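You operate a simulated robot arm through the tools that you are given. There is no shell and no other tool.

You run a simulated two-armed robot. Do the job below in one go: nothing can be reset, and whatever is moved stays where it is left.

TASK
Switch the blue lamp on, stand it in the square holder, turn its arm to the green dot.
Fine: steady the lamp with your other hand as you press; it stays lit; lock the holder by the knob beside it. Set down upright: what you pick out.

Only the result counts: the job must be done as asked and must still hold three seconds after the hand-in. Knocking over, shifting, dropping, spilling or breaking anything else fails it.

THE ROBOT
Two 7-joint arms with two-finger parallel grippers on one trunk, on a base that drives. Base frame: it is fixed to the floor where the robot stands at the start and does not move with it; the origin is under the middle of the robot, x ahead of it, y to its left, z up. Units: m, rad, N and s.
The left shoulder is at the start at [0.124, 0.171, 1.162], the right one opposite. With the tool pointing down near the work surface each hand reaches from about 0.4 to 0.92 m from the robot's upright axis, wherever it stands, measured 20 degrees to its own side. Places, roughly: black square holder on the round plate [3.2, 0.2, 0.9]; blue hand lamp, yellow hand lamp [3.25, 0, 1]; bracket [3.3, 0.2, 0.9]; knob beside the round plate [3.4, 0.1, 0.9]. Payload 4.4 kg a hand.
Tool frame (each hand has its own): the origin (TCP) lies between the finger pads and is the grasp point; the fingertips stand 0.023 m ahead of it; z points along the fingers, y is the line along which they close. The gripper opens to 0.094 m. The fingers are 0.038 m wide and 0.01 m thick; the gripper's body (0.054 by 0.096 m) begins 0.039 m behind the TCP.
Orientation is that of the tool frame in the base frame, as a unit quaternion [x, y, z, w]. With the fingers straight down and closing along the base's y, the tool's x points along the base's -x, its y along +y and its z along -z.

THE INTERFACE
- The arms move only by the tool servo_tool. It takes "left_deltas", "right_deltas" or both (then of equal length, played together; a hand with none holds still); each is one flat list of numbers, 7 for each row, row after row: the shift along the tool's x, y, z in units of 100 mm (1.0 is 100 mm), then the turn, a rotation vector about the tool's x, y, z in units of 180 degrees (1.0 is 180 degrees), then the closure in counts, from 0 (fully open) to 255 (shut). In form: [dx, dy, dz, wx, wy, wz, jaw, dx, dy, dz, wx, wy, wz, jaw, ...]. A call has 1 to 20 rows; each row is the pose to reach, as a shift and turn from the pose commanded when the call began, along the tool's axes at that moment. A call with a number of a shift or a turn outside -1 to 1 is refused whole. Rows are played at 5 a second. More than 0.05 m and 0.15 rad between two rows, or a gripper value outside its range, and nothing of the call is played. A pose out of reach is approached as far as the arm can. The call stops where the force on the tool passes 40 N (or 10 N more than at its start, if that is more) or the arm is blocked; 0.2 s more then pass. The fingers move at their own pace (about 0.072 m/s each) and stop on an object; they squeeze with about 26 N. The grip force told is the motor's: it shows also when the fingers shut on nothing. Time passes only in rows, and 0.2 s behind the last, so rows that repeat a pose let the fingers close. It gives the time, the measured TCP pose, the force on the tool (base axes), the opening and the grip force at its end, in the units of the frame above (readings bear some noise), with the torque about the TCP (base axes, N m) and any sound that the robot's microphone picked up.
- Cameras (640 x 400 px; columns grow to the right, rows downward): "scene" is now at [0.2413, 0.0086, 1.3093]; the picture's right is [0.10, -1.00, 0.00], its down [-0.53, -0.05, -0.85] and it looks along [0.84, 0.08, -0.53] (base axes); focal length 214 px, centre (320, 200). "left" rides on the left gripper at [0.086, -0.016, -0.075] in its tool frame; the picture's right is [0.18, 0.98, 0.00], its down [-0.58, 0.11, -0.81] and it looks along [-0.79, 0.15, 0.59] (tool axes); focal length 243 px, centre (320, 200). "right" rides on the right gripper at [0.086, 0.016, -0.074] in its tool frame; the picture's right is [-0.18, 0.98, 0.00], its down [-0.58, -0.11, -0.81] and it looks along [-0.79, -0.15, 0.59] (tool axes); focal length 243 px, centre (320, 200). There is no depth. A picture from a camera that has moved, and an enlarged one, comes with that camera's place and axes in the base frame and with its lens.
- get_image(camera): a new picture of that camera. It takes no simulated time.
- lift_body(by): slides the trunk up (or, below 0, down) by that many m; the arms and the scene camera ride with it, the base frame stays. It gives what a move gives, with no picture.
- drive_base(legs): drives the robot by 1 to 6 legs, each [ahead, left, turn to the left] in m, m and rad, along the robot's own axes; the way and the turn of a leg run together, so that a leg with both is an arc; at most 1.5 m and 3.142 rad a leg. The arms and the cameras ride along, it lands a little off, and it stops where it bumps. It gives what a move gives.
- turn_head(pan, tilt): turns the head with the scene camera to pan (to the left, within 1.396 rad either way) and tilt (down, from -0.506 to 1.204), counted from straight ahead of the robot. It gives what a move gives.
- close_up(camera, box): a new picture of the part [left, top, right, bottom] of that camera's present view, enlarged. It takes no simulated time.
- sign_off(): hands the job in; it is judged then, once.

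Places have to be worked out from the pictures, the camera data and where the tool is seen. Open the grippers and draw the arms clear of the work before you hand the job in, unless the task says otherwise.

The tools are called after ">>>" as a command line: name --argument value ..., lists and objects as JSON in quotes. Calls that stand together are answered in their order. servo_tool: Moves the arms, as the interface text tells. Its arguments: {"type":"object","properties":{"left_deltas":{"type":"array","items":{"type":"number"}},"right_deltas":{"type":"array","items":{"type":"number"}}},"required":[]} The other tools are called the same way: lift_body (by) slides the trunk up or down; drive_base (legs) drives the base; turn_head (pan, tilt) turns the head that bears the scene camera; get_image (camera) takes a picture; close_up (camera, box) takes an enlarged picture of a part of a camera's view; sign_off () hands the job in.

At the start:

```text
time: 0.0
left_tool_pos: [0.5777, 0.3049, 1.1829]
left_tool_rot: [-0.001, 1.0, 0.0, -0.001]
left_ft_force: [0.3, 0.3, 1.3]
left_ft_torque: [0.01, -0.02, -0.01]
left_finger_gap: 0.0941
left_grip_force: 0.0
right_tool_pos: [0.4778, -0.2207, 1.205]
right_tool_rot: [0.001, 1.0, 0.0, 0.001]
right_ft_force: [-0.3, 0.1, 0.9]
right_ft_torque: [-0.01, 0.0, -0.04]
right_finger_gap: 0.0941
right_grip_force: 0.1
trunk travel left (down, up): [-0.175, 0.213]
robot x, y, heading: [-0.0027, -0.0021, 0.003]
head pan, tilt: [0.096, 0.564]
```

scene: 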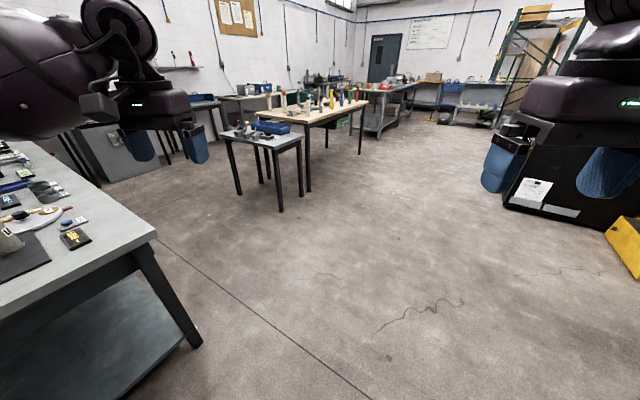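
right: 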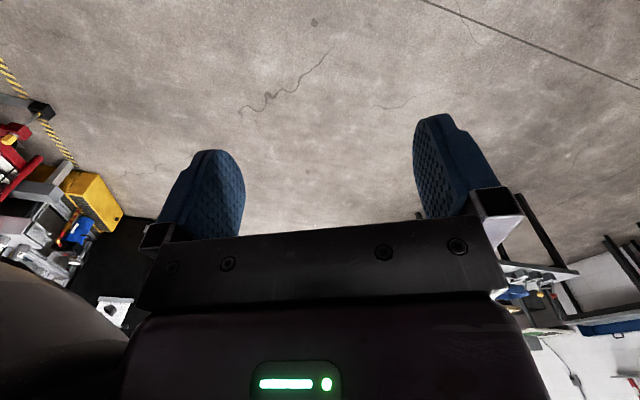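
left: 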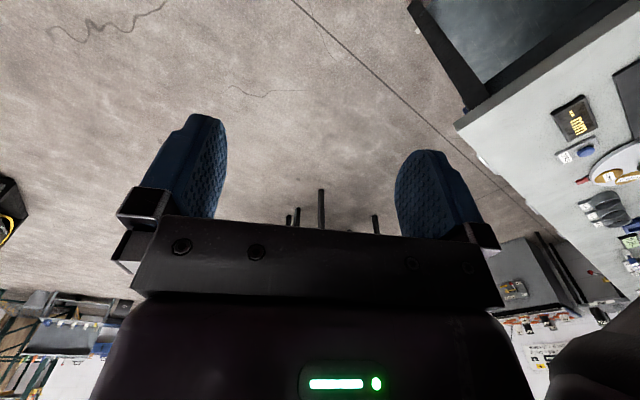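

The work should lie around column 328, row 103 of the scene picture, on the wooden bench. I enlarge that part before driving.

>>> close_up --camera "scene" --box '[220, 60, 400, 172]'

```text
3.56 times, centred on (310, 116) of scene
camera zoom: at [0.2413, 0.0086, 1.3093], right [0.1, -1.0, 0.0], down [-0.53, -0.05, -0.85], along [0.84, 0.08, -0.53], focal length 763 px, centre (356, 499)
```

zoom: 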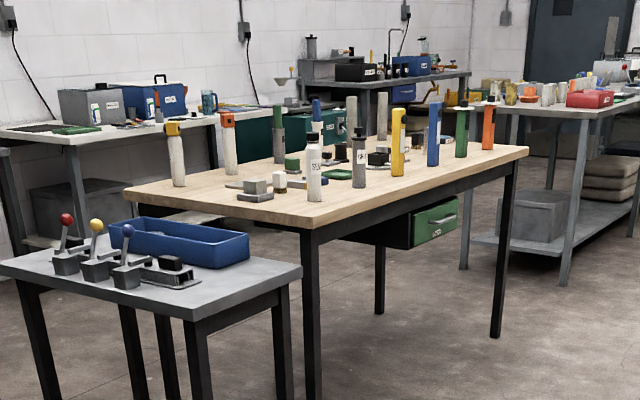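

The yellow and blue lamps stand near the right-hand long edge of the wooden bench, which runs at about -26°. I drive round to face that edge, stopping about 1.1 m from the work so I can look first.

>>> drive_base --legs '[[1.3, -0.5, 0], [1.4, -0.38, 0], [0, 0, 1.1]]'

>>> turn_head --pan 0 --tilt 0.5

>>> get_image --camera "scene"

```text
time: 16.5
left_tool_pos: [2.6862, -0.2111, 1.1817]
left_tool_rot: [-0.521, 0.853, 0.0, 0.0]
left_ft_force: [-0.1, -0.1, -0.2]
left_ft_torque: [0.0, -0.04, -0.01]
left_finger_gap: 0.094
left_grip_force: 0.0
right_tool_pos: [3.108, -0.5427, 1.2064]
right_tool_rot: [-0.521, 0.854, 0.0, 0.0]
right_ft_force: [0.5, -0.2, -0.5]
right_ft_torque: [-0.04, -0.01, 0.01]
right_finger_gap: 0.094
right_grip_force: 0.0
trunk travel left (down, up): [-0.175, 0.213]
robot x, y, heading: [2.6966, -0.8638, 1.098]
head pan, tilt: [0.096, 0.564]
```

```text
time: 17.1
left_tool_pos: [2.6866, -0.2122, 1.1812]
left_tool_rot: [-0.52, 0.854, 0.0, 0.0]
left_ft_force: [0.6, -0.4, -0.6]
left_ft_torque: [0.01, 0.0, 0.03]
left_finger_gap: 0.0941
left_grip_force: 0.0
right_tool_pos: [3.1094, -0.543, 1.2046]
right_tool_rot: [-0.521, 0.853, 0.0, 0.0]
right_ft_force: [0.6, 1.1, -0.3]
right_ft_torque: [0.02, -0.02, 0.05]
right_finger_gap: 0.0939
right_grip_force: 0.0
trunk travel left (down, up): [-0.175, 0.213]
robot x, y, heading: [2.6951, -0.8666, 1.098]
head pan, tilt: [0.0, 0.499]
```

```text
taken
camera scene: at [2.8045, -0.649, 1.315], right [0.89, -0.46, 0.0], down [-0.22, -0.43, -0.88], along [0.4, 0.78, -0.48], focal length 214 px, centre (320, 200)
```

scene: 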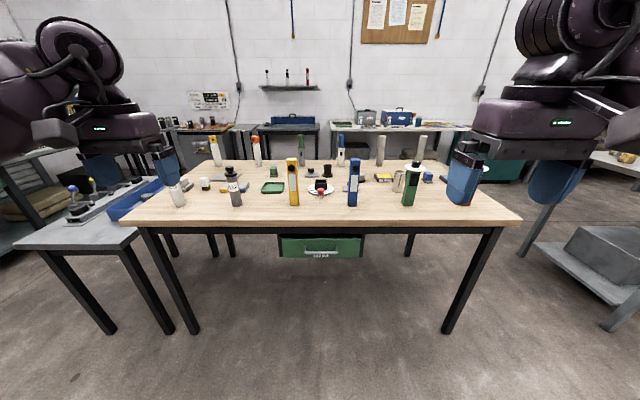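

>>> close_up --camera "scene" --box '[250, 130, 410, 230]'

>>> close_up --camera "scene" --box '[295, 160, 375, 210]'

```text
4.00 times, centred on (330, 180) of scene
camera zoom: at [2.8045, -0.649, 1.315], right [0.89, -0.46, 0.0], down [-0.22, -0.43, -0.88], along [0.4, 0.78, -0.48], focal length 858 px, centre (280, 280)
```

zoom: 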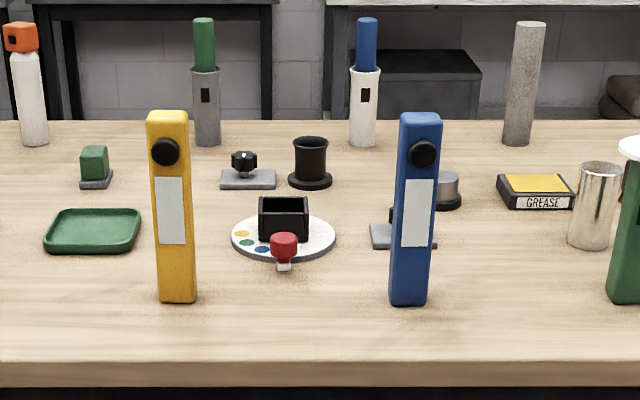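

```text
8.00 times, centred on (335, 185) of scene
camera zoom: at [2.8045, -0.649, 1.315], right [0.89, -0.46, 0.0], down [-0.22, -0.43, -0.88], along [0.4, 0.78, -0.48], focal length 1716 px, centre (200, 320)
```

zoom: 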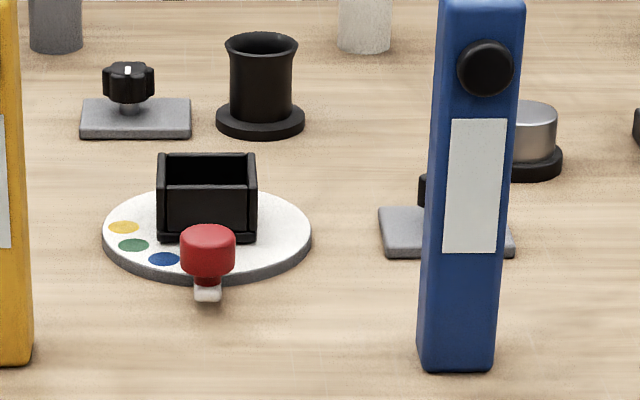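

The blue lamp stands right of the holder with its round black button facing me. The knob on a grey plate behind it is near [3.36, 0.12] and matches the one named. I lift the trunk, draw closer with the hands high, and look down.

>>> lift_body --by 0.2

>>> drive_base --legs '[[0.4, 0, 0.02]]'

>>> turn_head --pan 0 --tilt 0.85

>>> get_image --camera "scene"

>>> get_image --camera "left"

>>> get_image --camera "right"

```text
time: 19.3
left_tool_pos: [2.6877, -0.2119, 1.382]
left_tool_rot: [-0.521, 0.854, 0.0, 0.001]
left_ft_force: [-0.1, 0.4, -0.3]
left_ft_torque: [0.0, -0.02, 0.03]
left_finger_gap: 0.0941
left_grip_force: 0.1
right_tool_pos: [3.109, -0.5428, 1.405]
right_tool_rot: [-0.521, 0.854, 0.0, -0.001]
right_ft_force: [0.0, 0.4, 0.5]
right_ft_torque: [-0.04, -0.02, -0.01]
right_finger_gap: 0.0941
right_grip_force: 0.1
trunk travel left (down, up): [-0.375, 0.013]
robot x, y, heading: [2.6918, -0.8636, 1.095]
head pan, tilt: [0.0, 0.499]
```

```text
time: 21.8
left_tool_pos: [2.853, 0.1411, 1.3828]
left_tool_rot: [-0.529, 0.849, -0.001, 0.0]
left_ft_force: [0.5, 0.4, -0.3]
left_ft_torque: [0.0, 0.02, 0.01]
left_finger_gap: 0.094
left_grip_force: 0.0
right_tool_pos: [3.2811, -0.1816, 1.4047]
right_tool_rot: [-0.528, 0.849, 0.0, 0.0]
right_ft_force: [0.2, -0.7, 0.0]
right_ft_torque: [-0.03, 0.02, 0.03]
right_finger_gap: 0.0941
right_grip_force: 0.0
trunk travel left (down, up): [-0.375, 0.013]
robot x, y, heading: [2.8683, -0.5125, 1.116]
head pan, tilt: [0.0, 0.499]
```

```text
time: 22.6
left_tool_pos: [2.8528, 0.1401, 1.3823]
left_tool_rot: [-0.528, 0.849, 0.0, 0.0]
left_ft_force: [-0.2, 0.8, 0.3]
left_ft_torque: [0.03, 0.01, 0.01]
left_finger_gap: 0.0944
left_grip_force: 0.1
right_tool_pos: [3.28, -0.1827, 1.4049]
right_tool_rot: [-0.529, 0.849, 0.0, 0.0]
right_ft_force: [0.2, 0.3, 0.5]
right_ft_torque: [-0.01, -0.02, -0.02]
right_finger_gap: 0.0941
right_grip_force: 0.0
trunk travel left (down, up): [-0.375, 0.013]
robot x, y, heading: [2.8693, -0.5124, 1.112]
head pan, tilt: [0.0, 0.85]
```

```text
taken
camera scene: at [2.93, -0.3922, 1.4955], right [0.9, -0.44, 0.0], down [-0.33, -0.67, -0.66], along [0.29, 0.59, -0.75], focal length 214 px, centre (320, 200)
```

scene: 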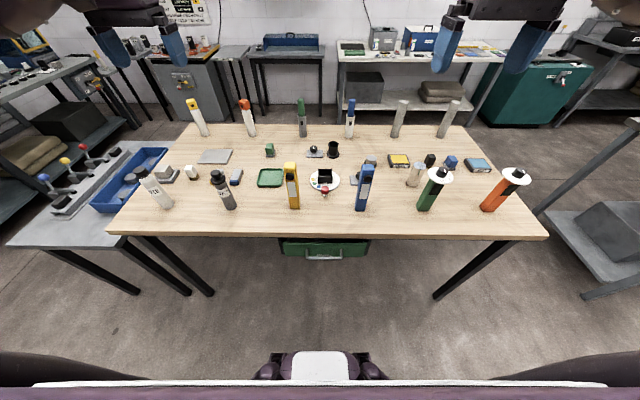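

```text
taken
camera left: at [2.8302, 0.054, 1.4565], right [-0.96, 0.27, 0.0], down [0.16, 0.57, 0.81], along [0.22, 0.78, -0.59], focal length 243 px, centre (320, 200)
```

left: 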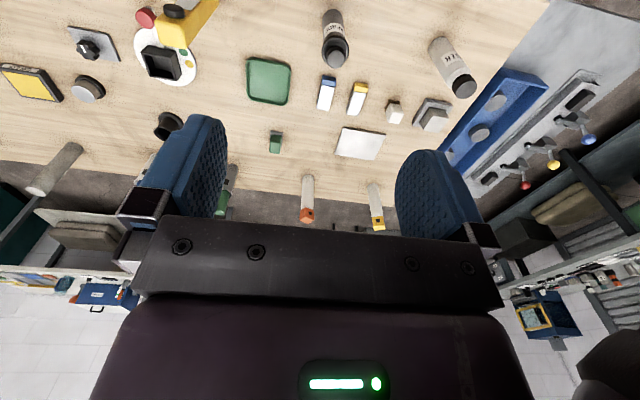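

```text
taken
camera right: at [3.2288, -0.2537, 1.4798], right [-0.8, 0.6, 0.0], down [0.35, 0.47, 0.81], along [0.48, 0.65, -0.59], focal length 243 px, centre (320, 200)
```

right: 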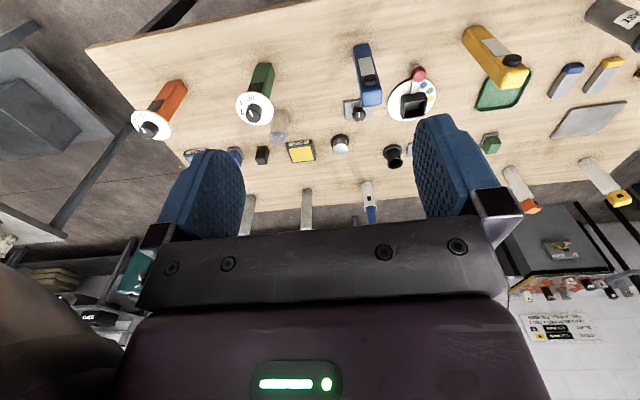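

>>> close_up --camera "scene" --box '[280, 145, 392, 215]'

>>> close_up --camera "right" --box '[300, 30, 460, 130]'

>>> close_up --camera "left" --box '[60, 0, 220, 100]'

```text
5.71 times, centred on (336, 180) of scene
camera zoom: at [2.93, -0.3922, 1.4955], right [0.9, -0.44, 0.0], down [-0.33, -0.67, -0.66], along [0.29, 0.59, -0.75], focal length 1226 px, centre (229, 314)
```

zoom: 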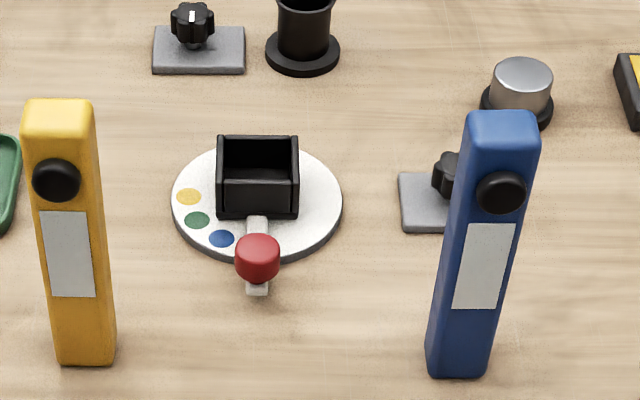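

```text
4.00 times, centred on (380, 80) of right
camera zoom: at [3.2288, -0.2537, 1.4798], right [-0.8, 0.6, 0.0], down [0.35, 0.47, 0.81], along [0.48, 0.65, -0.59], focal length 970 px, centre (80, 680)
```

zoom: 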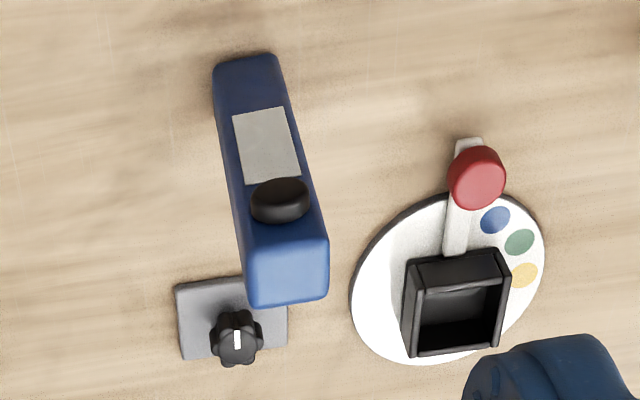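

```text
4.00 times, centred on (140, 50) of left
camera zoom: at [2.8302, 0.054, 1.4565], right [-0.96, 0.27, 0.0], down [0.16, 0.57, 0.81], along [0.22, 0.78, -0.59], focal length 970 px, centre (1040, 800)
```

zoom: 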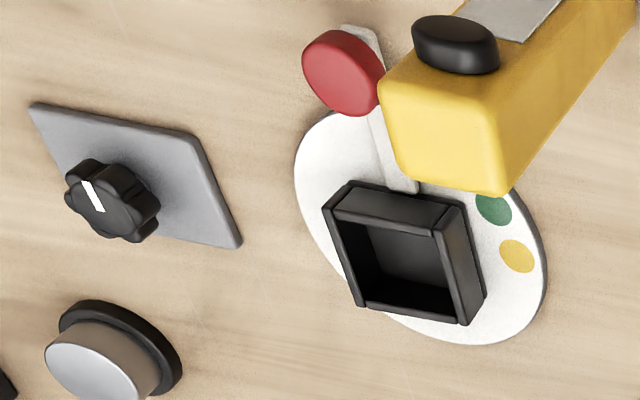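

The arm with the red knob belongs to the holder on the dialled plate, and the dots run blue, green, yellow to its left. Triangulating the blue lamp's button gives about [3.296, -0.001, 1.015], with the table near z 0.842. I zoom further for exact geometry.

>>> close_up --camera "scene" --box '[346, 158, 386, 216]'

>>> close_up --camera "scene" --box '[304, 162, 348, 202]'

>>> close_up --camera "right" --box '[340, 36, 396, 126]'

>>> close_up --camera "right" --box '[384, 60, 444, 124]'

```text
6.90 times, centred on (366, 187) of scene
camera zoom: at [2.93, -0.3922, 1.4955], right [0.9, -0.44, 0.0], down [-0.33, -0.67, -0.66], along [0.29, 0.59, -0.75], focal length 1479 px, centre (3, 290)
```

zoom: 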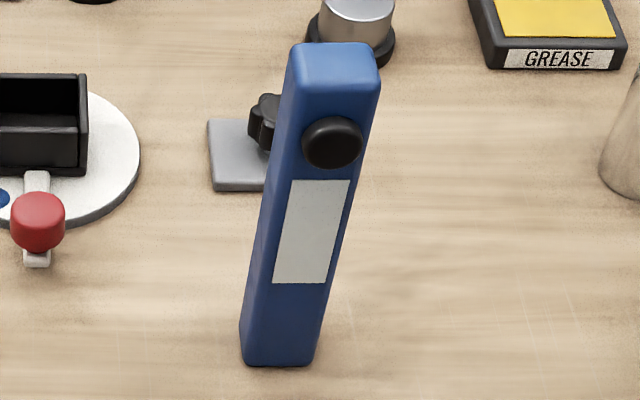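

```text
10.00 times, centred on (326, 182) of scene
camera zoom: at [2.93, -0.3922, 1.4955], right [0.9, -0.44, 0.0], down [-0.33, -0.67, -0.66], along [0.29, 0.59, -0.75], focal length 2145 px, centre (260, 380)
```

zoom: 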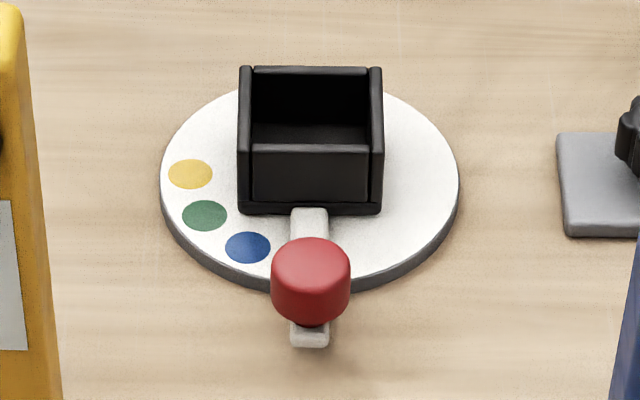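

```text
4.44 times, centred on (368, 81) of right
camera zoom: at [3.2288, -0.2537, 1.4798], right [-0.8, 0.6, 0.0], down [0.35, 0.47, 0.81], along [0.48, 0.65, -0.59], focal length 1078 px, centre (107, 729)
```

zoom: 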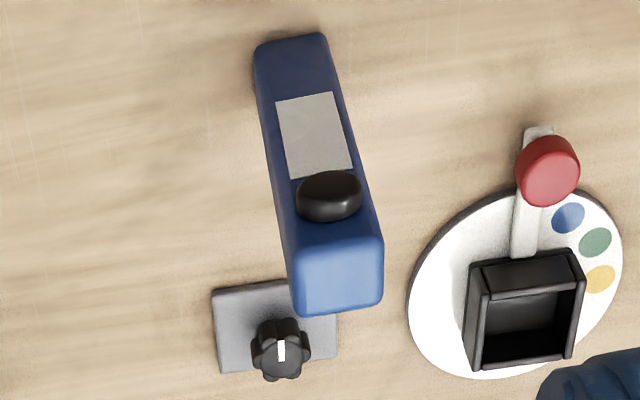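

```text
6.25 times, centred on (414, 92) of right
camera zoom: at [3.2288, -0.2537, 1.4798], right [-0.8, 0.6, 0.0], down [0.35, 0.47, 0.81], along [0.48, 0.65, -0.59], focal length 1516 px, centre (-268, 875)
```

zoom: 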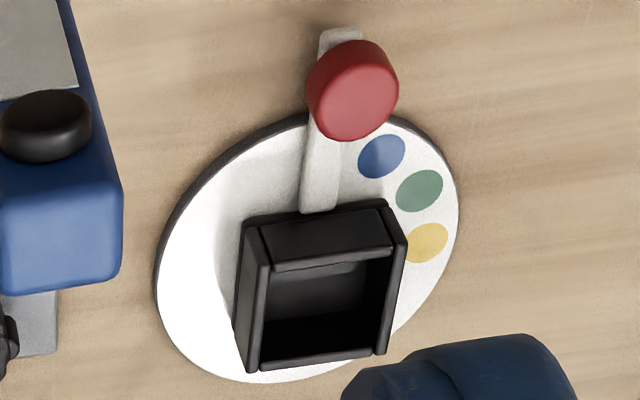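

The dots fit a circle about [3.254, 0.212], with the arm at about 0° and green at about 60°. The holder rim is at z≈0.887 and the plate top at 0.8525; lamp and holder are square with my heading. I edge 0.1 m closer for reach, then look again.

>>> drive_base --legs '[[0.1, 0, 0]]'

>>> turn_head --pan -0.1 --tilt 1.0

>>> get_image --camera "scene"

>>> close_up --camera "scene" --box '[270, 120, 400, 201]'

```text
time: 23.7
left_tool_pos: [2.8977, 0.2304, 1.3821]
left_tool_rot: [-0.528, 0.849, 0.0, 0.0]
left_ft_force: [-0.4, 0.4, 0.7]
left_ft_torque: [0.0, 0.02, -0.02]
left_finger_gap: 0.0943
left_grip_force: 0.0
right_tool_pos: [3.3249, -0.0933, 1.406]
right_tool_rot: [-0.529, 0.849, 0.0, 0.0]
right_ft_force: [-1.1, -0.3, 0.5]
right_ft_torque: [-0.01, 0.0, 0.01]
right_finger_gap: 0.0938
right_grip_force: 0.2
trunk travel left (down, up): [-0.375, 0.013]
robot x, y, heading: [2.9152, -0.4202, 1.12]
head pan, tilt: [0.0, 0.85]
```

```text
time: 24.4
left_tool_pos: [2.8963, 0.2299, 1.3816]
left_tool_rot: [-0.528, 0.849, 0.0, 0.0]
left_ft_force: [-0.6, -1.0, -0.6]
left_ft_torque: [0.01, -0.02, 0.01]
left_finger_gap: 0.0942
left_grip_force: 0.1
right_tool_pos: [3.3248, -0.0942, 1.4054]
right_tool_rot: [-0.529, 0.849, 0.0, 0.0]
right_ft_force: [0.1, -0.1, -0.3]
right_ft_torque: [0.02, 0.01, 0.01]
right_finger_gap: 0.094
right_grip_force: 0.1
trunk travel left (down, up): [-0.375, 0.013]
robot x, y, heading: [2.9156, -0.4215, 1.112]
head pan, tilt: [-0.099, 1.0]
```

```text
taken
camera scene: at [2.9763, -0.3138, 1.4844], right [0.85, -0.53, 0.0], down [-0.44, -0.71, -0.54], along [0.29, 0.46, -0.84], focal length 214 px, centre (320, 200)
```

scene: 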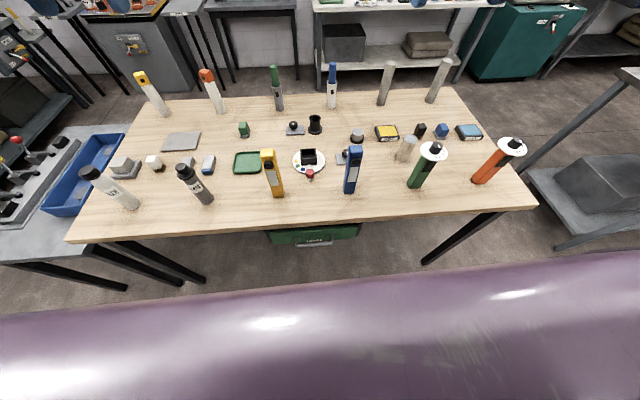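

```text
4.92 times, centred on (335, 160) of scene
camera zoom: at [2.9763, -0.3138, 1.4844], right [0.85, -0.53, 0.0], down [-0.44, -0.71, -0.54], along [0.29, 0.46, -0.84], focal length 1056 px, centre (246, 394)
```

zoom: 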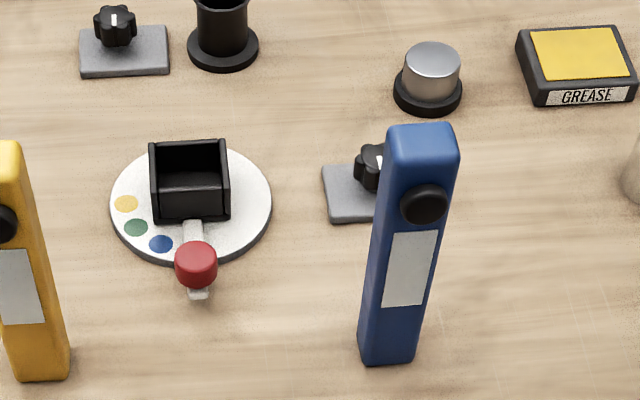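

I bring the right hand above the blue lamp, around [3.307, 0.022], still well clear of it. Then I look through its own camera.

>>> servo_tool --right_deltas '[-0.24, 0.17, 0.25, 0, 0, 0, 0, -0.48, 0.34, 0.5, 0, 0, 0, 0, -0.72, 0.5, 0.75, 0, 0, 0, 0, -0.963, 0.674, 1.0, 0, 0, 0, 0, -0.963, 0.674, 1.0, 0, 0, 0, 0]'

>>> get_image --camera "right"

>>> get_image --camera "scene"

```text
time: 25.6
left_tool_pos: [2.8982, 0.2287, 1.3822]
left_tool_rot: [-0.528, 0.849, 0.0, 0.0]
left_ft_force: [-0.3, -0.3, 0.2]
left_ft_torque: [0.0, -0.02, -0.02]
left_finger_gap: 0.0938
left_grip_force: 0.1
right_tool_pos: [3.3078, 0.0219, 1.3062]
right_tool_rot: [-0.529, 0.849, -0.001, 0.0]
right_ft_force: [0.6, -0.5, -0.1]
right_ft_torque: [-0.01, 0.02, 0.0]
right_finger_gap: 0.0941
right_grip_force: 0.1
trunk travel left (down, up): [-0.375, 0.013]
robot x, y, heading: [2.9123, -0.4221, 1.108]
head pan, tilt: [-0.099, 1.0]
```

```text
taken
camera right: at [3.2552, -0.0494, 1.3805], right [-0.8, 0.6, 0.0], down [0.35, 0.47, 0.81], along [0.48, 0.65, -0.59], focal length 243 px, centre (320, 200)
```

right: 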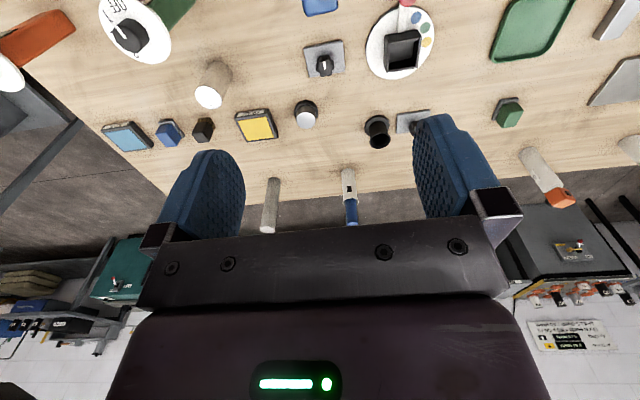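

```text
taken
camera scene: at [2.9766, -0.3149, 1.4844], right [0.85, -0.53, 0.0], down [-0.45, -0.71, -0.54], along [0.29, 0.46, -0.84], focal length 214 px, centre (320, 200)
```

scene: 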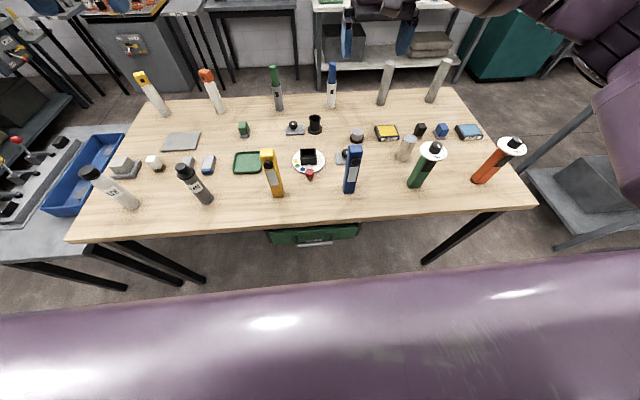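

The lamp centre fits [3.307, 0.022] with its top near z 1.042. I lower the right hand to just above it and check alignment.

>>> servo_tool --right_deltas '[0, 0, 0.4, 0, 0, 0, 0, 0, 0, 0.8, 0, 0, 0, 0, 0, 0, 1.0, 0, 0, 0, 0]'

>>> servo_tool --right_deltas '[0, 0, 0.4, 0, 0, 0, 0, 0, 0, 0.8, 0, 0, 0, 0, 0, 0, 0.95, 0, 0, 0, 0, 0, 0, 0.95, 0, 0, 0, 0]'

>>> get_image --camera "right"

>>> close_up --camera "scene" --box '[290, 110, 420, 201]'

```text
time: 26.4
left_tool_pos: [2.8975, 0.2302, 1.3829]
left_tool_rot: [-0.529, 0.849, 0.0, 0.0]
left_ft_force: [0.4, 0.9, -0.4]
left_ft_torque: [0.0, 0.0, 0.04]
left_finger_gap: 0.094
left_grip_force: 0.1
right_tool_pos: [3.3062, 0.0248, 1.2054]
right_tool_rot: [-0.529, 0.849, 0.0, 0.0]
right_ft_force: [-0.1, -0.6, -0.3]
right_ft_torque: [0.03, 0.01, 0.0]
right_finger_gap: 0.0939
right_grip_force: 0.1
trunk travel left (down, up): [-0.375, 0.013]
robot x, y, heading: [2.9191, -0.4221, 1.114]
head pan, tilt: [-0.099, 1.0]
```

```text
time: 27.4
left_tool_pos: [2.8982, 0.2308, 1.3813]
left_tool_rot: [-0.528, 0.85, 0.0, 0.0]
left_ft_force: [-0.1, -0.6, 0.0]
left_ft_torque: [-0.06, -0.01, -0.01]
left_finger_gap: 0.0939
left_grip_force: 0.1
right_tool_pos: [3.3065, 0.0227, 1.1107]
right_tool_rot: [-0.529, 0.849, 0.0, 0.0]
right_ft_force: [-0.5, -0.3, 0.9]
right_ft_torque: [0.02, 0.0, -0.03]
right_finger_gap: 0.0942
right_grip_force: 0.0
trunk travel left (down, up): [-0.375, 0.013]
robot x, y, heading: [2.9158, -0.4245, 1.11]
head pan, tilt: [-0.099, 1.0]
```

```text
taken
camera right: at [3.2551, -0.0486, 1.1852], right [-0.8, 0.6, 0.0], down [0.35, 0.47, 0.81], along [0.48, 0.65, -0.59], focal length 243 px, centre (320, 200)
```

right: 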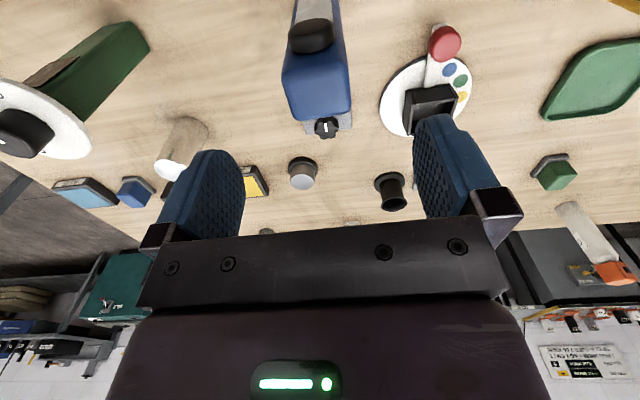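

```text
4.40 times, centred on (355, 156) of scene
camera zoom: at [2.9763, -0.3139, 1.4843], right [0.85, -0.53, 0.0], down [-0.45, -0.71, -0.54], along [0.29, 0.46, -0.84], focal length 943 px, centre (166, 396)
```

zoom: 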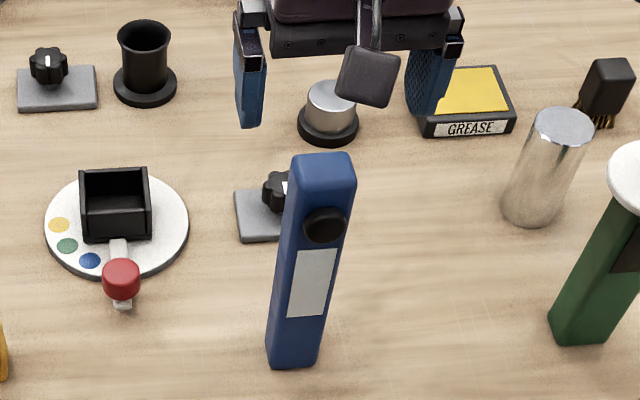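

>>> close_up --camera "right" --box '[260, 0, 380, 140]'

```text
2.86 times, centred on (320, 70) of right
camera zoom: at [3.2551, -0.0486, 1.1852], right [-0.8, 0.6, 0.0], down [0.35, 0.47, 0.81], along [0.48, 0.65, -0.59], focal length 693 px, centre (320, 571)
```

zoom: 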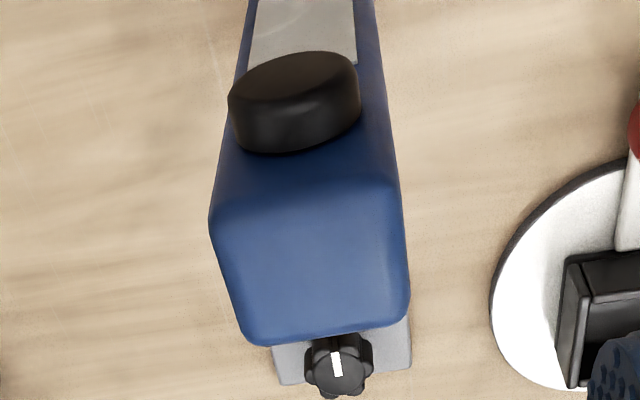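

The lamp's top lies centred between the fingers and about 4 mm nearer to me than the TCP. I correct that, descend to z≈1.018 and close.

>>> servo_tool --right_deltas '[0.04, 0, 0.3, 0, 0, 0, 0, 0.04, 0, 0.6, 0, 0, 0, 0, 0.04, 0, 0.92, 0, 0, 0, 0, 0.04, 0, 0.92, 0, 0, 0, 0]'

>>> get_image --camera "right"

>>> close_up --camera "scene" --box '[290, 110, 420, 201]'

```text
time: 28.4
left_tool_pos: [2.8973, 0.2294, 1.3825]
left_tool_rot: [-0.528, 0.849, 0.001, 0.0]
left_ft_force: [-0.6, -0.4, 0.3]
left_ft_torque: [0.01, -0.02, 0.02]
left_finger_gap: 0.0939
left_grip_force: 0.0
right_tool_pos: [3.3051, 0.0186, 1.0187]
right_tool_rot: [-0.528, 0.849, 0.0, 0.0]
right_ft_force: [-0.4, 1.1, -0.9]
right_ft_torque: [0.0, -0.01, 0.03]
right_finger_gap: 0.0941
right_grip_force: 0.1
trunk travel left (down, up): [-0.375, 0.013]
robot x, y, heading: [2.9098, -0.4235, 1.111]
head pan, tilt: [-0.099, 1.0]
```

```text
taken
camera right: at [3.2534, -0.0525, 1.093], right [-0.8, 0.6, 0.0], down [0.35, 0.47, 0.81], along [0.48, 0.65, -0.59], focal length 243 px, centre (320, 200)
```

right: 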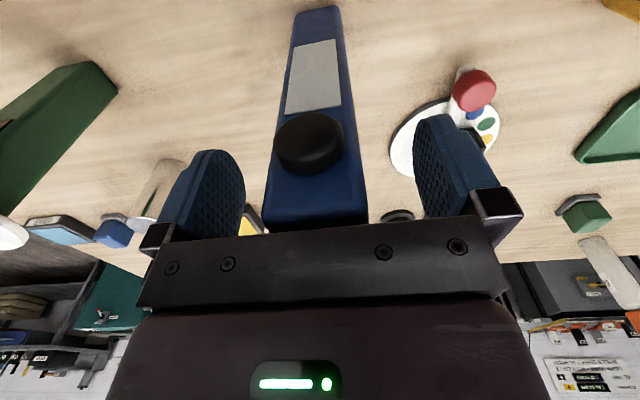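

```text
4.40 times, centred on (355, 156) of scene
camera zoom: at [2.9762, -0.3141, 1.4844], right [0.85, -0.53, 0.0], down [-0.45, -0.71, -0.54], along [0.29, 0.46, -0.84], focal length 943 px, centre (166, 396)
```

zoom: 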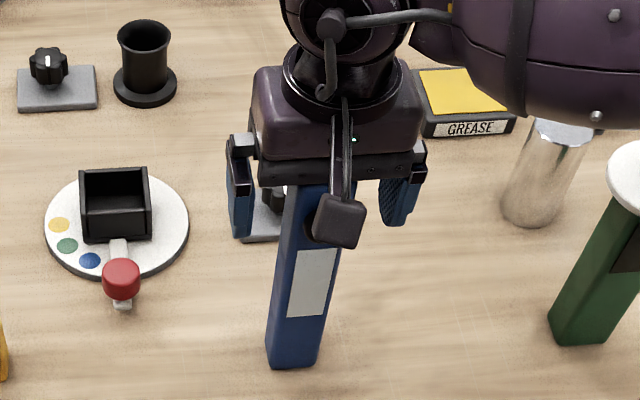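

The fingers straddle the lamp on both sides with the button free in front. I close the right gripper in place.

>>> servo_tool --right_deltas '[0, 0, 0, 0, 0, 0, 100, 0, 0, 0, 0, 0, 0, 140, 0, 0, 0, 0, 0, 0, 255, 0, 0, 0, 0, 0, 0, 255, 0, 0, 0, 0, 0, 0, 255]'

>>> get_image --camera "right"

```text
time: 29.6
left_tool_pos: [2.8977, 0.2295, 1.3816]
left_tool_rot: [-0.529, 0.849, 0.0, 0.0]
left_ft_force: [-0.2, -0.2, -0.1]
left_ft_torque: [0.03, -0.02, 0.01]
left_finger_gap: 0.0942
left_grip_force: 0.1
right_tool_pos: [3.3048, 0.0185, 1.0185]
right_tool_rot: [-0.528, 0.849, 0.0, 0.0]
right_ft_force: [-0.5, -0.5, 0.3]
right_ft_torque: [-0.04, 0.07, -0.01]
right_finger_gap: 0.0395
right_grip_force: 26.0
trunk travel left (down, up): [-0.375, 0.013]
robot x, y, heading: [2.9166, -0.4254, 1.118]
head pan, tilt: [-0.099, 1.0]
```

```text
taken
camera right: at [3.2534, -0.0524, 1.0932], right [-0.8, 0.6, 0.0], down [0.35, 0.47, 0.81], along [0.48, 0.65, -0.59], focal length 243 px, centre (320, 200)
```

right: 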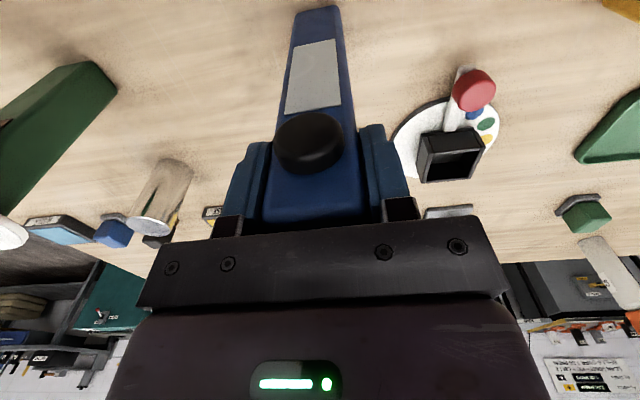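

Gripped, with a gap of 0.0395 m. I lift the lamp straight up 0.2 m, well above everything, so the left hand has room to press the button.

>>> servo_tool --right_deltas '[0, 0, -0.1, 0, 0, 0, 255, 0, 0, -0.3, 0, 0, 0, 255, 0, 0, -0.6, 0, 0, 0, 255, 0, 0, -1.0, 0, 0, 0, 255, 0, 0, -1.0, 0, 0, 0, 255]'

>>> servo_tool --right_deltas '[0, 0, -0.3, 0, 0, 0, 255, 0, 0, -0.6, 0, 0, 0, 255, 0, 0, -1.0, 0, 0, 0, 255, 0, 0, -1.0, 0, 0, 0, 255]'

>>> get_image --camera "right"

>>> get_image --camera "scene"

```text
time: 30.8
left_tool_pos: [2.8988, 0.2302, 1.3816]
left_tool_rot: [-0.529, 0.849, -0.001, 0.0]
left_ft_force: [0.4, 0.7, -0.5]
left_ft_torque: [0.01, 0.0, 0.02]
left_finger_gap: 0.094
left_grip_force: 0.1
right_tool_pos: [3.3055, 0.0188, 1.1189]
right_tool_rot: [-0.529, 0.849, 0.0, 0.0]
right_ft_force: [1.1, -0.4, -1.7]
right_ft_torque: [-0.02, 0.02, 0.02]
right_finger_gap: 0.0398
right_grip_force: 25.9
trunk travel left (down, up): [-0.375, 0.013]
robot x, y, heading: [2.9154, -0.422, 1.111]
head pan, tilt: [-0.099, 1.0]
```

```text
time: 31.8
left_tool_pos: [2.8984, 0.2299, 1.3818]
left_tool_rot: [-0.528, 0.849, 0.0, 0.0]
left_ft_force: [0.1, 1.1, -0.2]
left_ft_torque: [-0.03, 0.01, 0.0]
left_finger_gap: 0.0941
left_grip_force: 0.1
right_tool_pos: [3.3057, 0.0202, 1.2185]
right_tool_rot: [-0.529, 0.849, 0.0, -0.001]
right_ft_force: [-0.2, 0.0, -1.8]
right_ft_torque: [0.01, 0.0, 0.0]
right_finger_gap: 0.0398
right_grip_force: 26.3
trunk travel left (down, up): [-0.375, 0.013]
robot x, y, heading: [2.9165, -0.4218, 1.112]
head pan, tilt: [-0.099, 1.0]
```

```text
taken
camera right: at [3.253, -0.052, 1.2928], right [-0.8, 0.6, 0.0], down [0.36, 0.47, 0.81], along [0.48, 0.64, -0.59], focal length 243 px, centre (320, 200)
```

right: 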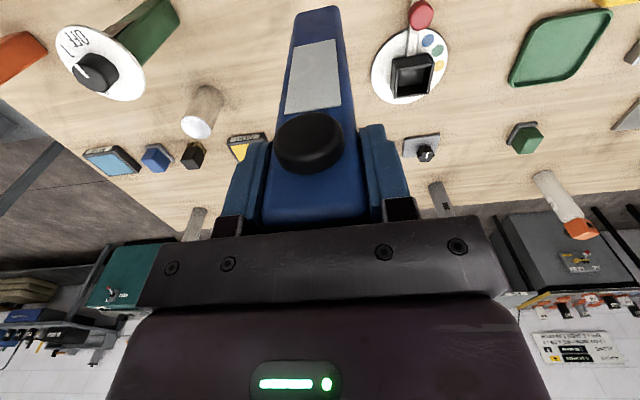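

```text
taken
camera scene: at [2.9769, -0.3134, 1.4842], right [0.85, -0.53, 0.0], down [-0.45, -0.71, -0.54], along [0.29, 0.46, -0.84], focal length 214 px, centre (320, 200)
```

scene: 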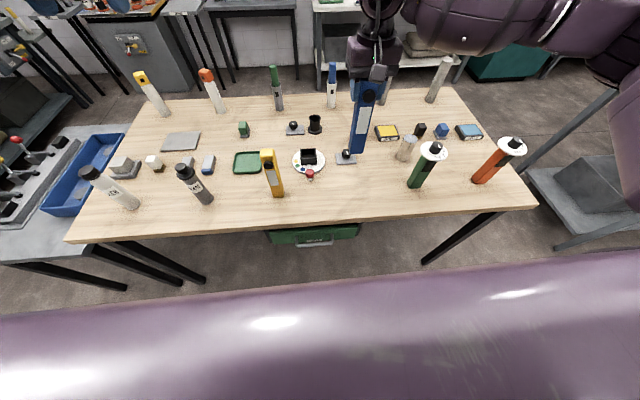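

The lamp hangs upright and steady. I carry it ahead to the middle and up a bit, while pitching the left hand to point straight ahead, clear of it on the left.

>>> servo_tool --right_deltas '[-0.083, 0.083, -0.042, 0, 0, 0, 255, -0.167, 0.167, -0.083, 0, 0, 0, 255, -0.25, 0.25, -0.125, 0, 0, 0, 255, -0.333, 0.333, -0.167, 0, 0, 0, 255, -0.417, 0.417, -0.208, 0, 0, 0, 255, -0.5, 0.5, -0.25, 0, 0, 0, 255, -0.583, 0.583, -0.292, 0, 0, 0, 255, -0.667, 0.667, -0.333, 0, 0, 0, 255, -0.75, 0.75, -0.375, 0, 0, 0, 255, -0.833, 0.833, -0.417, 0, 0, 0, 255, -0.917, 0.917, -0.458, 0, 0, 0, 255, -1.0, 1.0, -0.5, 0, 0, 0, 255, -1.0, 1.0, -0.5, 0, 0, 0, 255]' --left_deltas '[0.058, -0.067, 0.067, 0, -0.0417, 0, 100, 0.117, -0.133, 0.133, 0, -0.0833, 0, 200, 0.175, -0.2, 0.2, 0, -0.125, 0, 255, 0.233, -0.267, 0.267, 0, -0.1667, 0, 255, 0.292, -0.333, 0.333, 0, -0.2083, 0, 255, 0.35, -0.4, 0.4, 0, -0.25, 0, 255, 0.408, -0.467, 0.467, 0, -0.2917, 0, 255, 0.467, -0.533, 0.533, 0, -0.3333, 0, 255, 0.525, -0.6, 0.6, 0, -0.375, 0, 255, 0.583, -0.667, 0.667, 0, -0.4167, 0, 255, 0.642, -0.733, 0.733, 0, -0.4583, 0, 255, 0.7, -0.8, 0.8, 0, -0.5, 0, 255, 0.7, -0.8, 0.8, 0, -0.5, 0, 255]'

>>> get_image --camera "scene"

>>> get_image --camera "left"

```text
time: 34.6
left_tool_pos: [2.8572, 0.1389, 1.2929]
left_tool_rot: [-0.319, 0.65, 0.369, 0.582]
left_ft_force: [-2.0, 0.4, -0.2]
left_ft_torque: [0.03, -0.04, -0.06]
left_finger_gap: 0.0001
left_grip_force: 25.9
left hand out of reach, approached as far as the arm can: row 10, 11, 12, 13
right_tool_pos: [3.2563, 0.1524, 1.2696]
right_tool_rot: [-0.529, 0.849, 0.0, 0.0]
right_ft_force: [-1.1, -0.1, -2.0]
right_ft_torque: [0.01, -0.03, 0.0]
right_finger_gap: 0.0399
right_grip_force: 26.0
trunk travel left (down, up): [-0.375, 0.013]
robot x, y, heading: [2.9143, -0.4214, 1.112]
head pan, tilt: [-0.099, 1.0]
```

```text
taken
camera scene: at [2.9732, -0.3152, 1.4843], right [0.85, -0.53, 0.0], down [-0.44, -0.71, -0.54], along [0.29, 0.46, -0.84], focal length 214 px, centre (320, 200)
```

scene: 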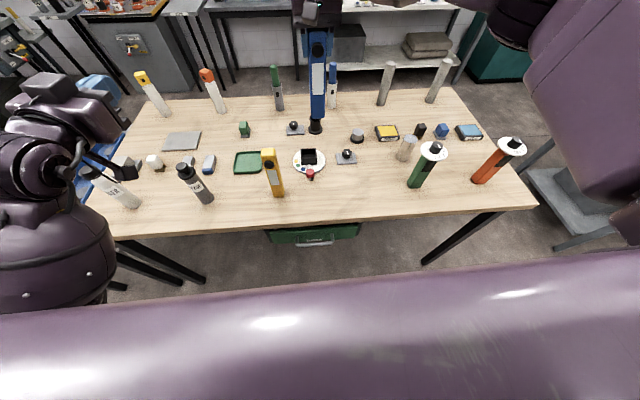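

```text
taken
camera left: at [2.8222, 0.067, 1.2084], right [-0.85, 0.52, -0.08], down [-0.45, -0.64, 0.63], along [0.28, 0.57, 0.77], focal length 243 px, centre (320, 200)
```

left: 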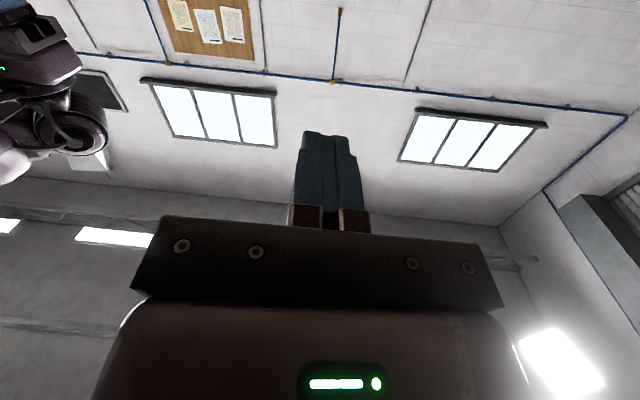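

The left hand points nearly straight ahead but was too close to my trunk. I move it forward to where it can reach, and bring the lamp to the middle.

>>> servo_tool --right_deltas '[-0.066, 0.083, 0, 0, 0, 0, 255, -0.133, 0.167, 0, 0, 0, 0, 255, -0.2, 0.25, 0, 0, 0, 0, 255, -0.266, 0.333, 0, 0, 0, 0, 255, -0.333, 0.416, 0, 0, 0, 0, 255, -0.4, 0.5, 0, 0, 0, 0, 255, -0.4, 0.5, 0, 0, 0, 0, 255, -0.4, 0.5, 0, 0, 0, 0, 255]' --left_deltas '[0.06, -0.13, 0.166, 0, 0, 0, 255, 0.12, -0.26, 0.333, 0, 0, 0, 255, 0.18, -0.4, 0.5, 0, 0, 0, 255, 0.24, -0.53, 0.666, 0, 0, 0, 255, 0.3, -0.66, 0.833, 0, 0, 0, 255, 0.36, -0.8, 1.0, 0, 0, 0, 255, 0.36, -0.8, 1.0, 0, 0, 0, 255, 0.36, -0.8, 1.0, 0, 0, 0, 255]'

>>> get_image --camera "scene"

>>> get_image --camera "right"

```text
time: 36.4
left_tool_pos: [2.9163, 0.1853, 1.2268]
left_tool_rot: [-0.342, 0.639, 0.302, 0.619]
left_ft_force: [-0.4, 0.4, 0.4]
left_ft_torque: [-0.01, 0.02, 0.01]
left_finger_gap: 0.0
left_grip_force: 25.9
left hand out of reach, approached as far as the arm can: row 1, 2, 3, 4, 5, 6, 7, 8
right_tool_pos: [3.2324, 0.2117, 1.2681]
right_tool_rot: [-0.528, 0.849, 0.0, 0.0]
right_ft_force: [-0.2, -0.1, -1.8]
right_ft_torque: [0.04, -0.02, 0.03]
right_finger_gap: 0.0397
right_grip_force: 26.3
trunk travel left (down, up): [-0.375, 0.013]
robot x, y, heading: [2.9143, -0.4219, 1.111]
head pan, tilt: [-0.099, 1.0]
```

```text
taken
camera scene: at [2.9761, -0.3133, 1.4843], right [0.85, -0.53, 0.0], down [-0.44, -0.71, -0.54], along [0.29, 0.46, -0.84], focal length 214 px, centre (320, 200)
```

scene: 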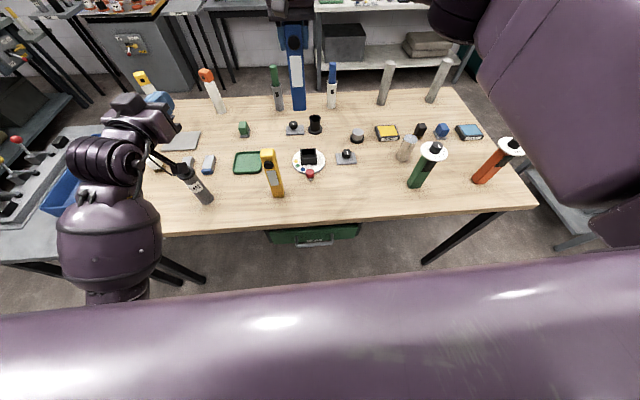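

```text
taken
camera right: at [3.1807, 0.1403, 1.3428], right [-0.8, 0.6, 0.0], down [0.35, 0.47, 0.81], along [0.48, 0.65, -0.59], focal length 243 px, centre (320, 200)
```

right: 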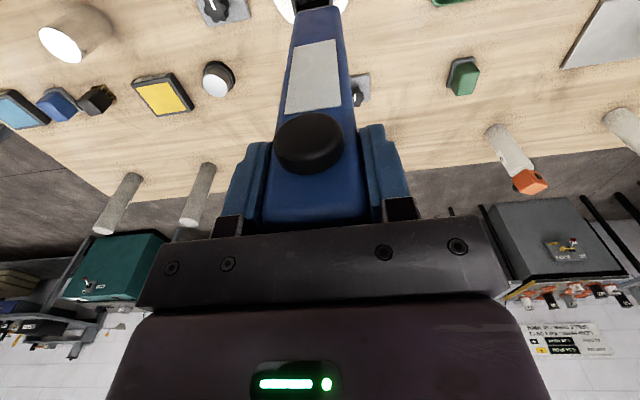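

The left arm is too folded to point straight ahead this close in. I carry the lamp 0.1 m farther out and let the left hand follow forward, keeping it to the left, to see whether it reaches there.

>>> servo_tool --right_deltas '[-0.166, 0, 0, 0, 0, 0, 255, -0.333, 0, 0, 0, 0, 0, 255, -0.5, 0, 0, 0, 0, 0, 255, -0.666, 0, 0, 0, 0, 0, 255, -0.833, 0, 0, 0, 0, 0, 255, -1.0, 0, 0, 0, 0, 0, 255, -1.0, 0, 0, 0, 0, 0, 255, -1.0, 0, 0, 0, 0, 0, 255, -1.0, 0, 0, 0, 0, 0, 255]' --left_deltas '[0, 0, 0.166, 0, 0, 0, 255, 0, 0, 0.333, 0, 0, 0, 255, 0, 0, 0.5, 0, 0, 0, 255, 0, 0, 0.666, 0, 0, 0, 255, 0, 0, 0.833, 0, 0, 0, 255, 0, 0, 1.0, 0, 0, 0, 255, 0, 0, 1.0, 0, 0, 0, 255, 0, 0, 1.0, 0, 0, 0, 255, 0, 0, 1.0, 0, 0, 0, 255]'

>>> get_image --camera "scene"

```text
time: 38.4
left_tool_pos: [2.9724, 0.2659, 1.2179]
left_tool_rot: [-0.356, 0.632, 0.281, 0.628]
left_ft_force: [0.2, 0.2, -0.9]
left_ft_torque: [-0.01, -0.03, -0.03]
left_finger_gap: 0.0
left_grip_force: 25.9
left hand out of reach, approached as far as the arm can: row 3, 4, 5, 6, 7, 8, 9
right_tool_pos: [3.2578, 0.2505, 1.2673]
right_tool_rot: [-0.529, 0.849, 0.0, 0.0]
right_ft_force: [-0.1, 0.0, -3.0]
right_ft_torque: [-0.03, -0.04, -0.02]
right_finger_gap: 0.0398
right_grip_force: 26.2
right hand out of reach, approached as far as the arm can: row 3, 4, 5, 6, 7, 8, 9
trunk travel left (down, up): [-0.375, 0.013]
robot x, y, heading: [2.9148, -0.4252, 1.113]
head pan, tilt: [-0.099, 1.0]
```

```text
taken
camera scene: at [2.977, -0.3134, 1.4842], right [0.85, -0.53, 0.0], down [-0.45, -0.71, -0.54], along [0.29, 0.46, -0.84], focal length 214 px, centre (320, 200)
```

scene: 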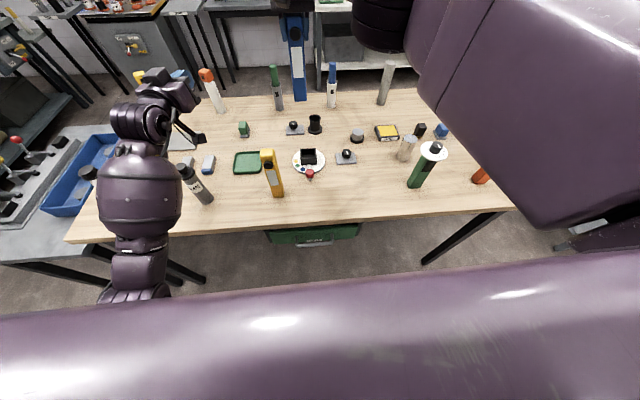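

The commanded poses get clipped to what is reachable, and the left wrist works better pointing inward. I turn the lamp 45° so the button faces my left, draw it back a little, and yaw the left hand to point at it.

>>> servo_tool --right_deltas '[0.15, 0, 0.03, 0, 0, 0.0417, 255, 0.3, 0, 0.06, 0, 0, 0.0833, 255, 0.45, 0, 0.1, 0, 0, 0.125, 255, 0.6, 0, 0.13, 0, 0, 0.1667, 255, 0.75, 0, 0.16, 0, 0, 0.2083, 255, 0.9, 0, 0.2, 0, 0, 0.25, 255, 0.9, 0, 0.2, 0, 0, 0.25, 255, 0.9, 0, 0.2, 0, 0, 0.25, 255]' --left_deltas '[0, 0, 0, 0.0323, 0, 0, 255, 0, 0, 0, 0.0647, 0, 0, 255, 0, 0, 0, 0.097, 0, 0, 255, 0, 0, 0, 0.1293, 0, 0, 255, 0, 0, 0, 0.1617, 0, 0, 255, 0, 0, 0, 0.194, 0, 0, 255, 0, 0, 0, 0.194, 0, 0, 255, 0, 0, 0, 0.194, 0, 0, 255]'

>>> get_image --camera "scene"

>>> get_image --camera "left"

```text
time: 40.2
left_tool_pos: [2.9722, 0.2657, 1.2187]
left_tool_rot: [-0.152, 0.687, 0.078, 0.706]
left_ft_force: [0.0, 0.0, 1.3]
left_ft_torque: [-0.01, -0.02, 0.01]
left_finger_gap: 0.0001
left_grip_force: 26.5
right_tool_pos: [3.2174, 0.1701, 1.247]
right_tool_rot: [-0.163, 0.987, 0.0, 0.0]
right_ft_force: [0.6, -0.4, -1.3]
right_ft_torque: [-0.01, -0.05, 0.02]
right_finger_gap: 0.0398
right_grip_force: 25.8
trunk travel left (down, up): [-0.375, 0.013]
robot x, y, heading: [2.9152, -0.4228, 1.111]
head pan, tilt: [-0.099, 1.0]
```

```text
taken
camera scene: at [2.9768, -0.3138, 1.4843], right [0.85, -0.53, 0.0], down [-0.45, -0.71, -0.54], along [0.29, 0.46, -0.84], focal length 214 px, centre (320, 200)
```

scene: 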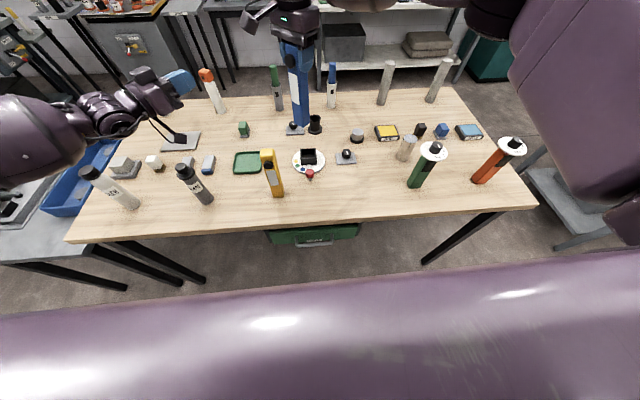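

```text
taken
camera left: at [2.9117, 0.2169, 1.1332], right [-0.31, 0.91, -0.29], down [-0.82, -0.1, 0.56], along [0.48, 0.41, 0.78], focal length 243 px, centre (320, 200)
```

left: 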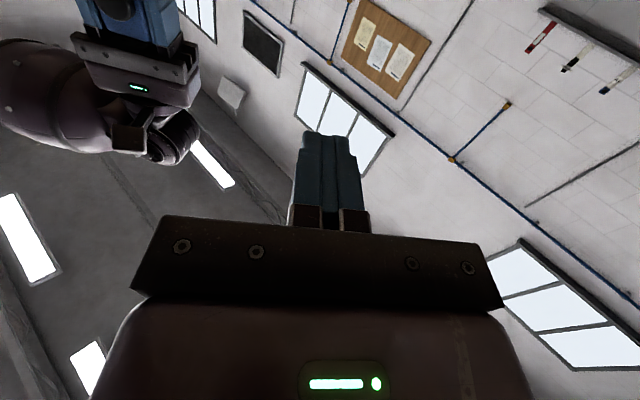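

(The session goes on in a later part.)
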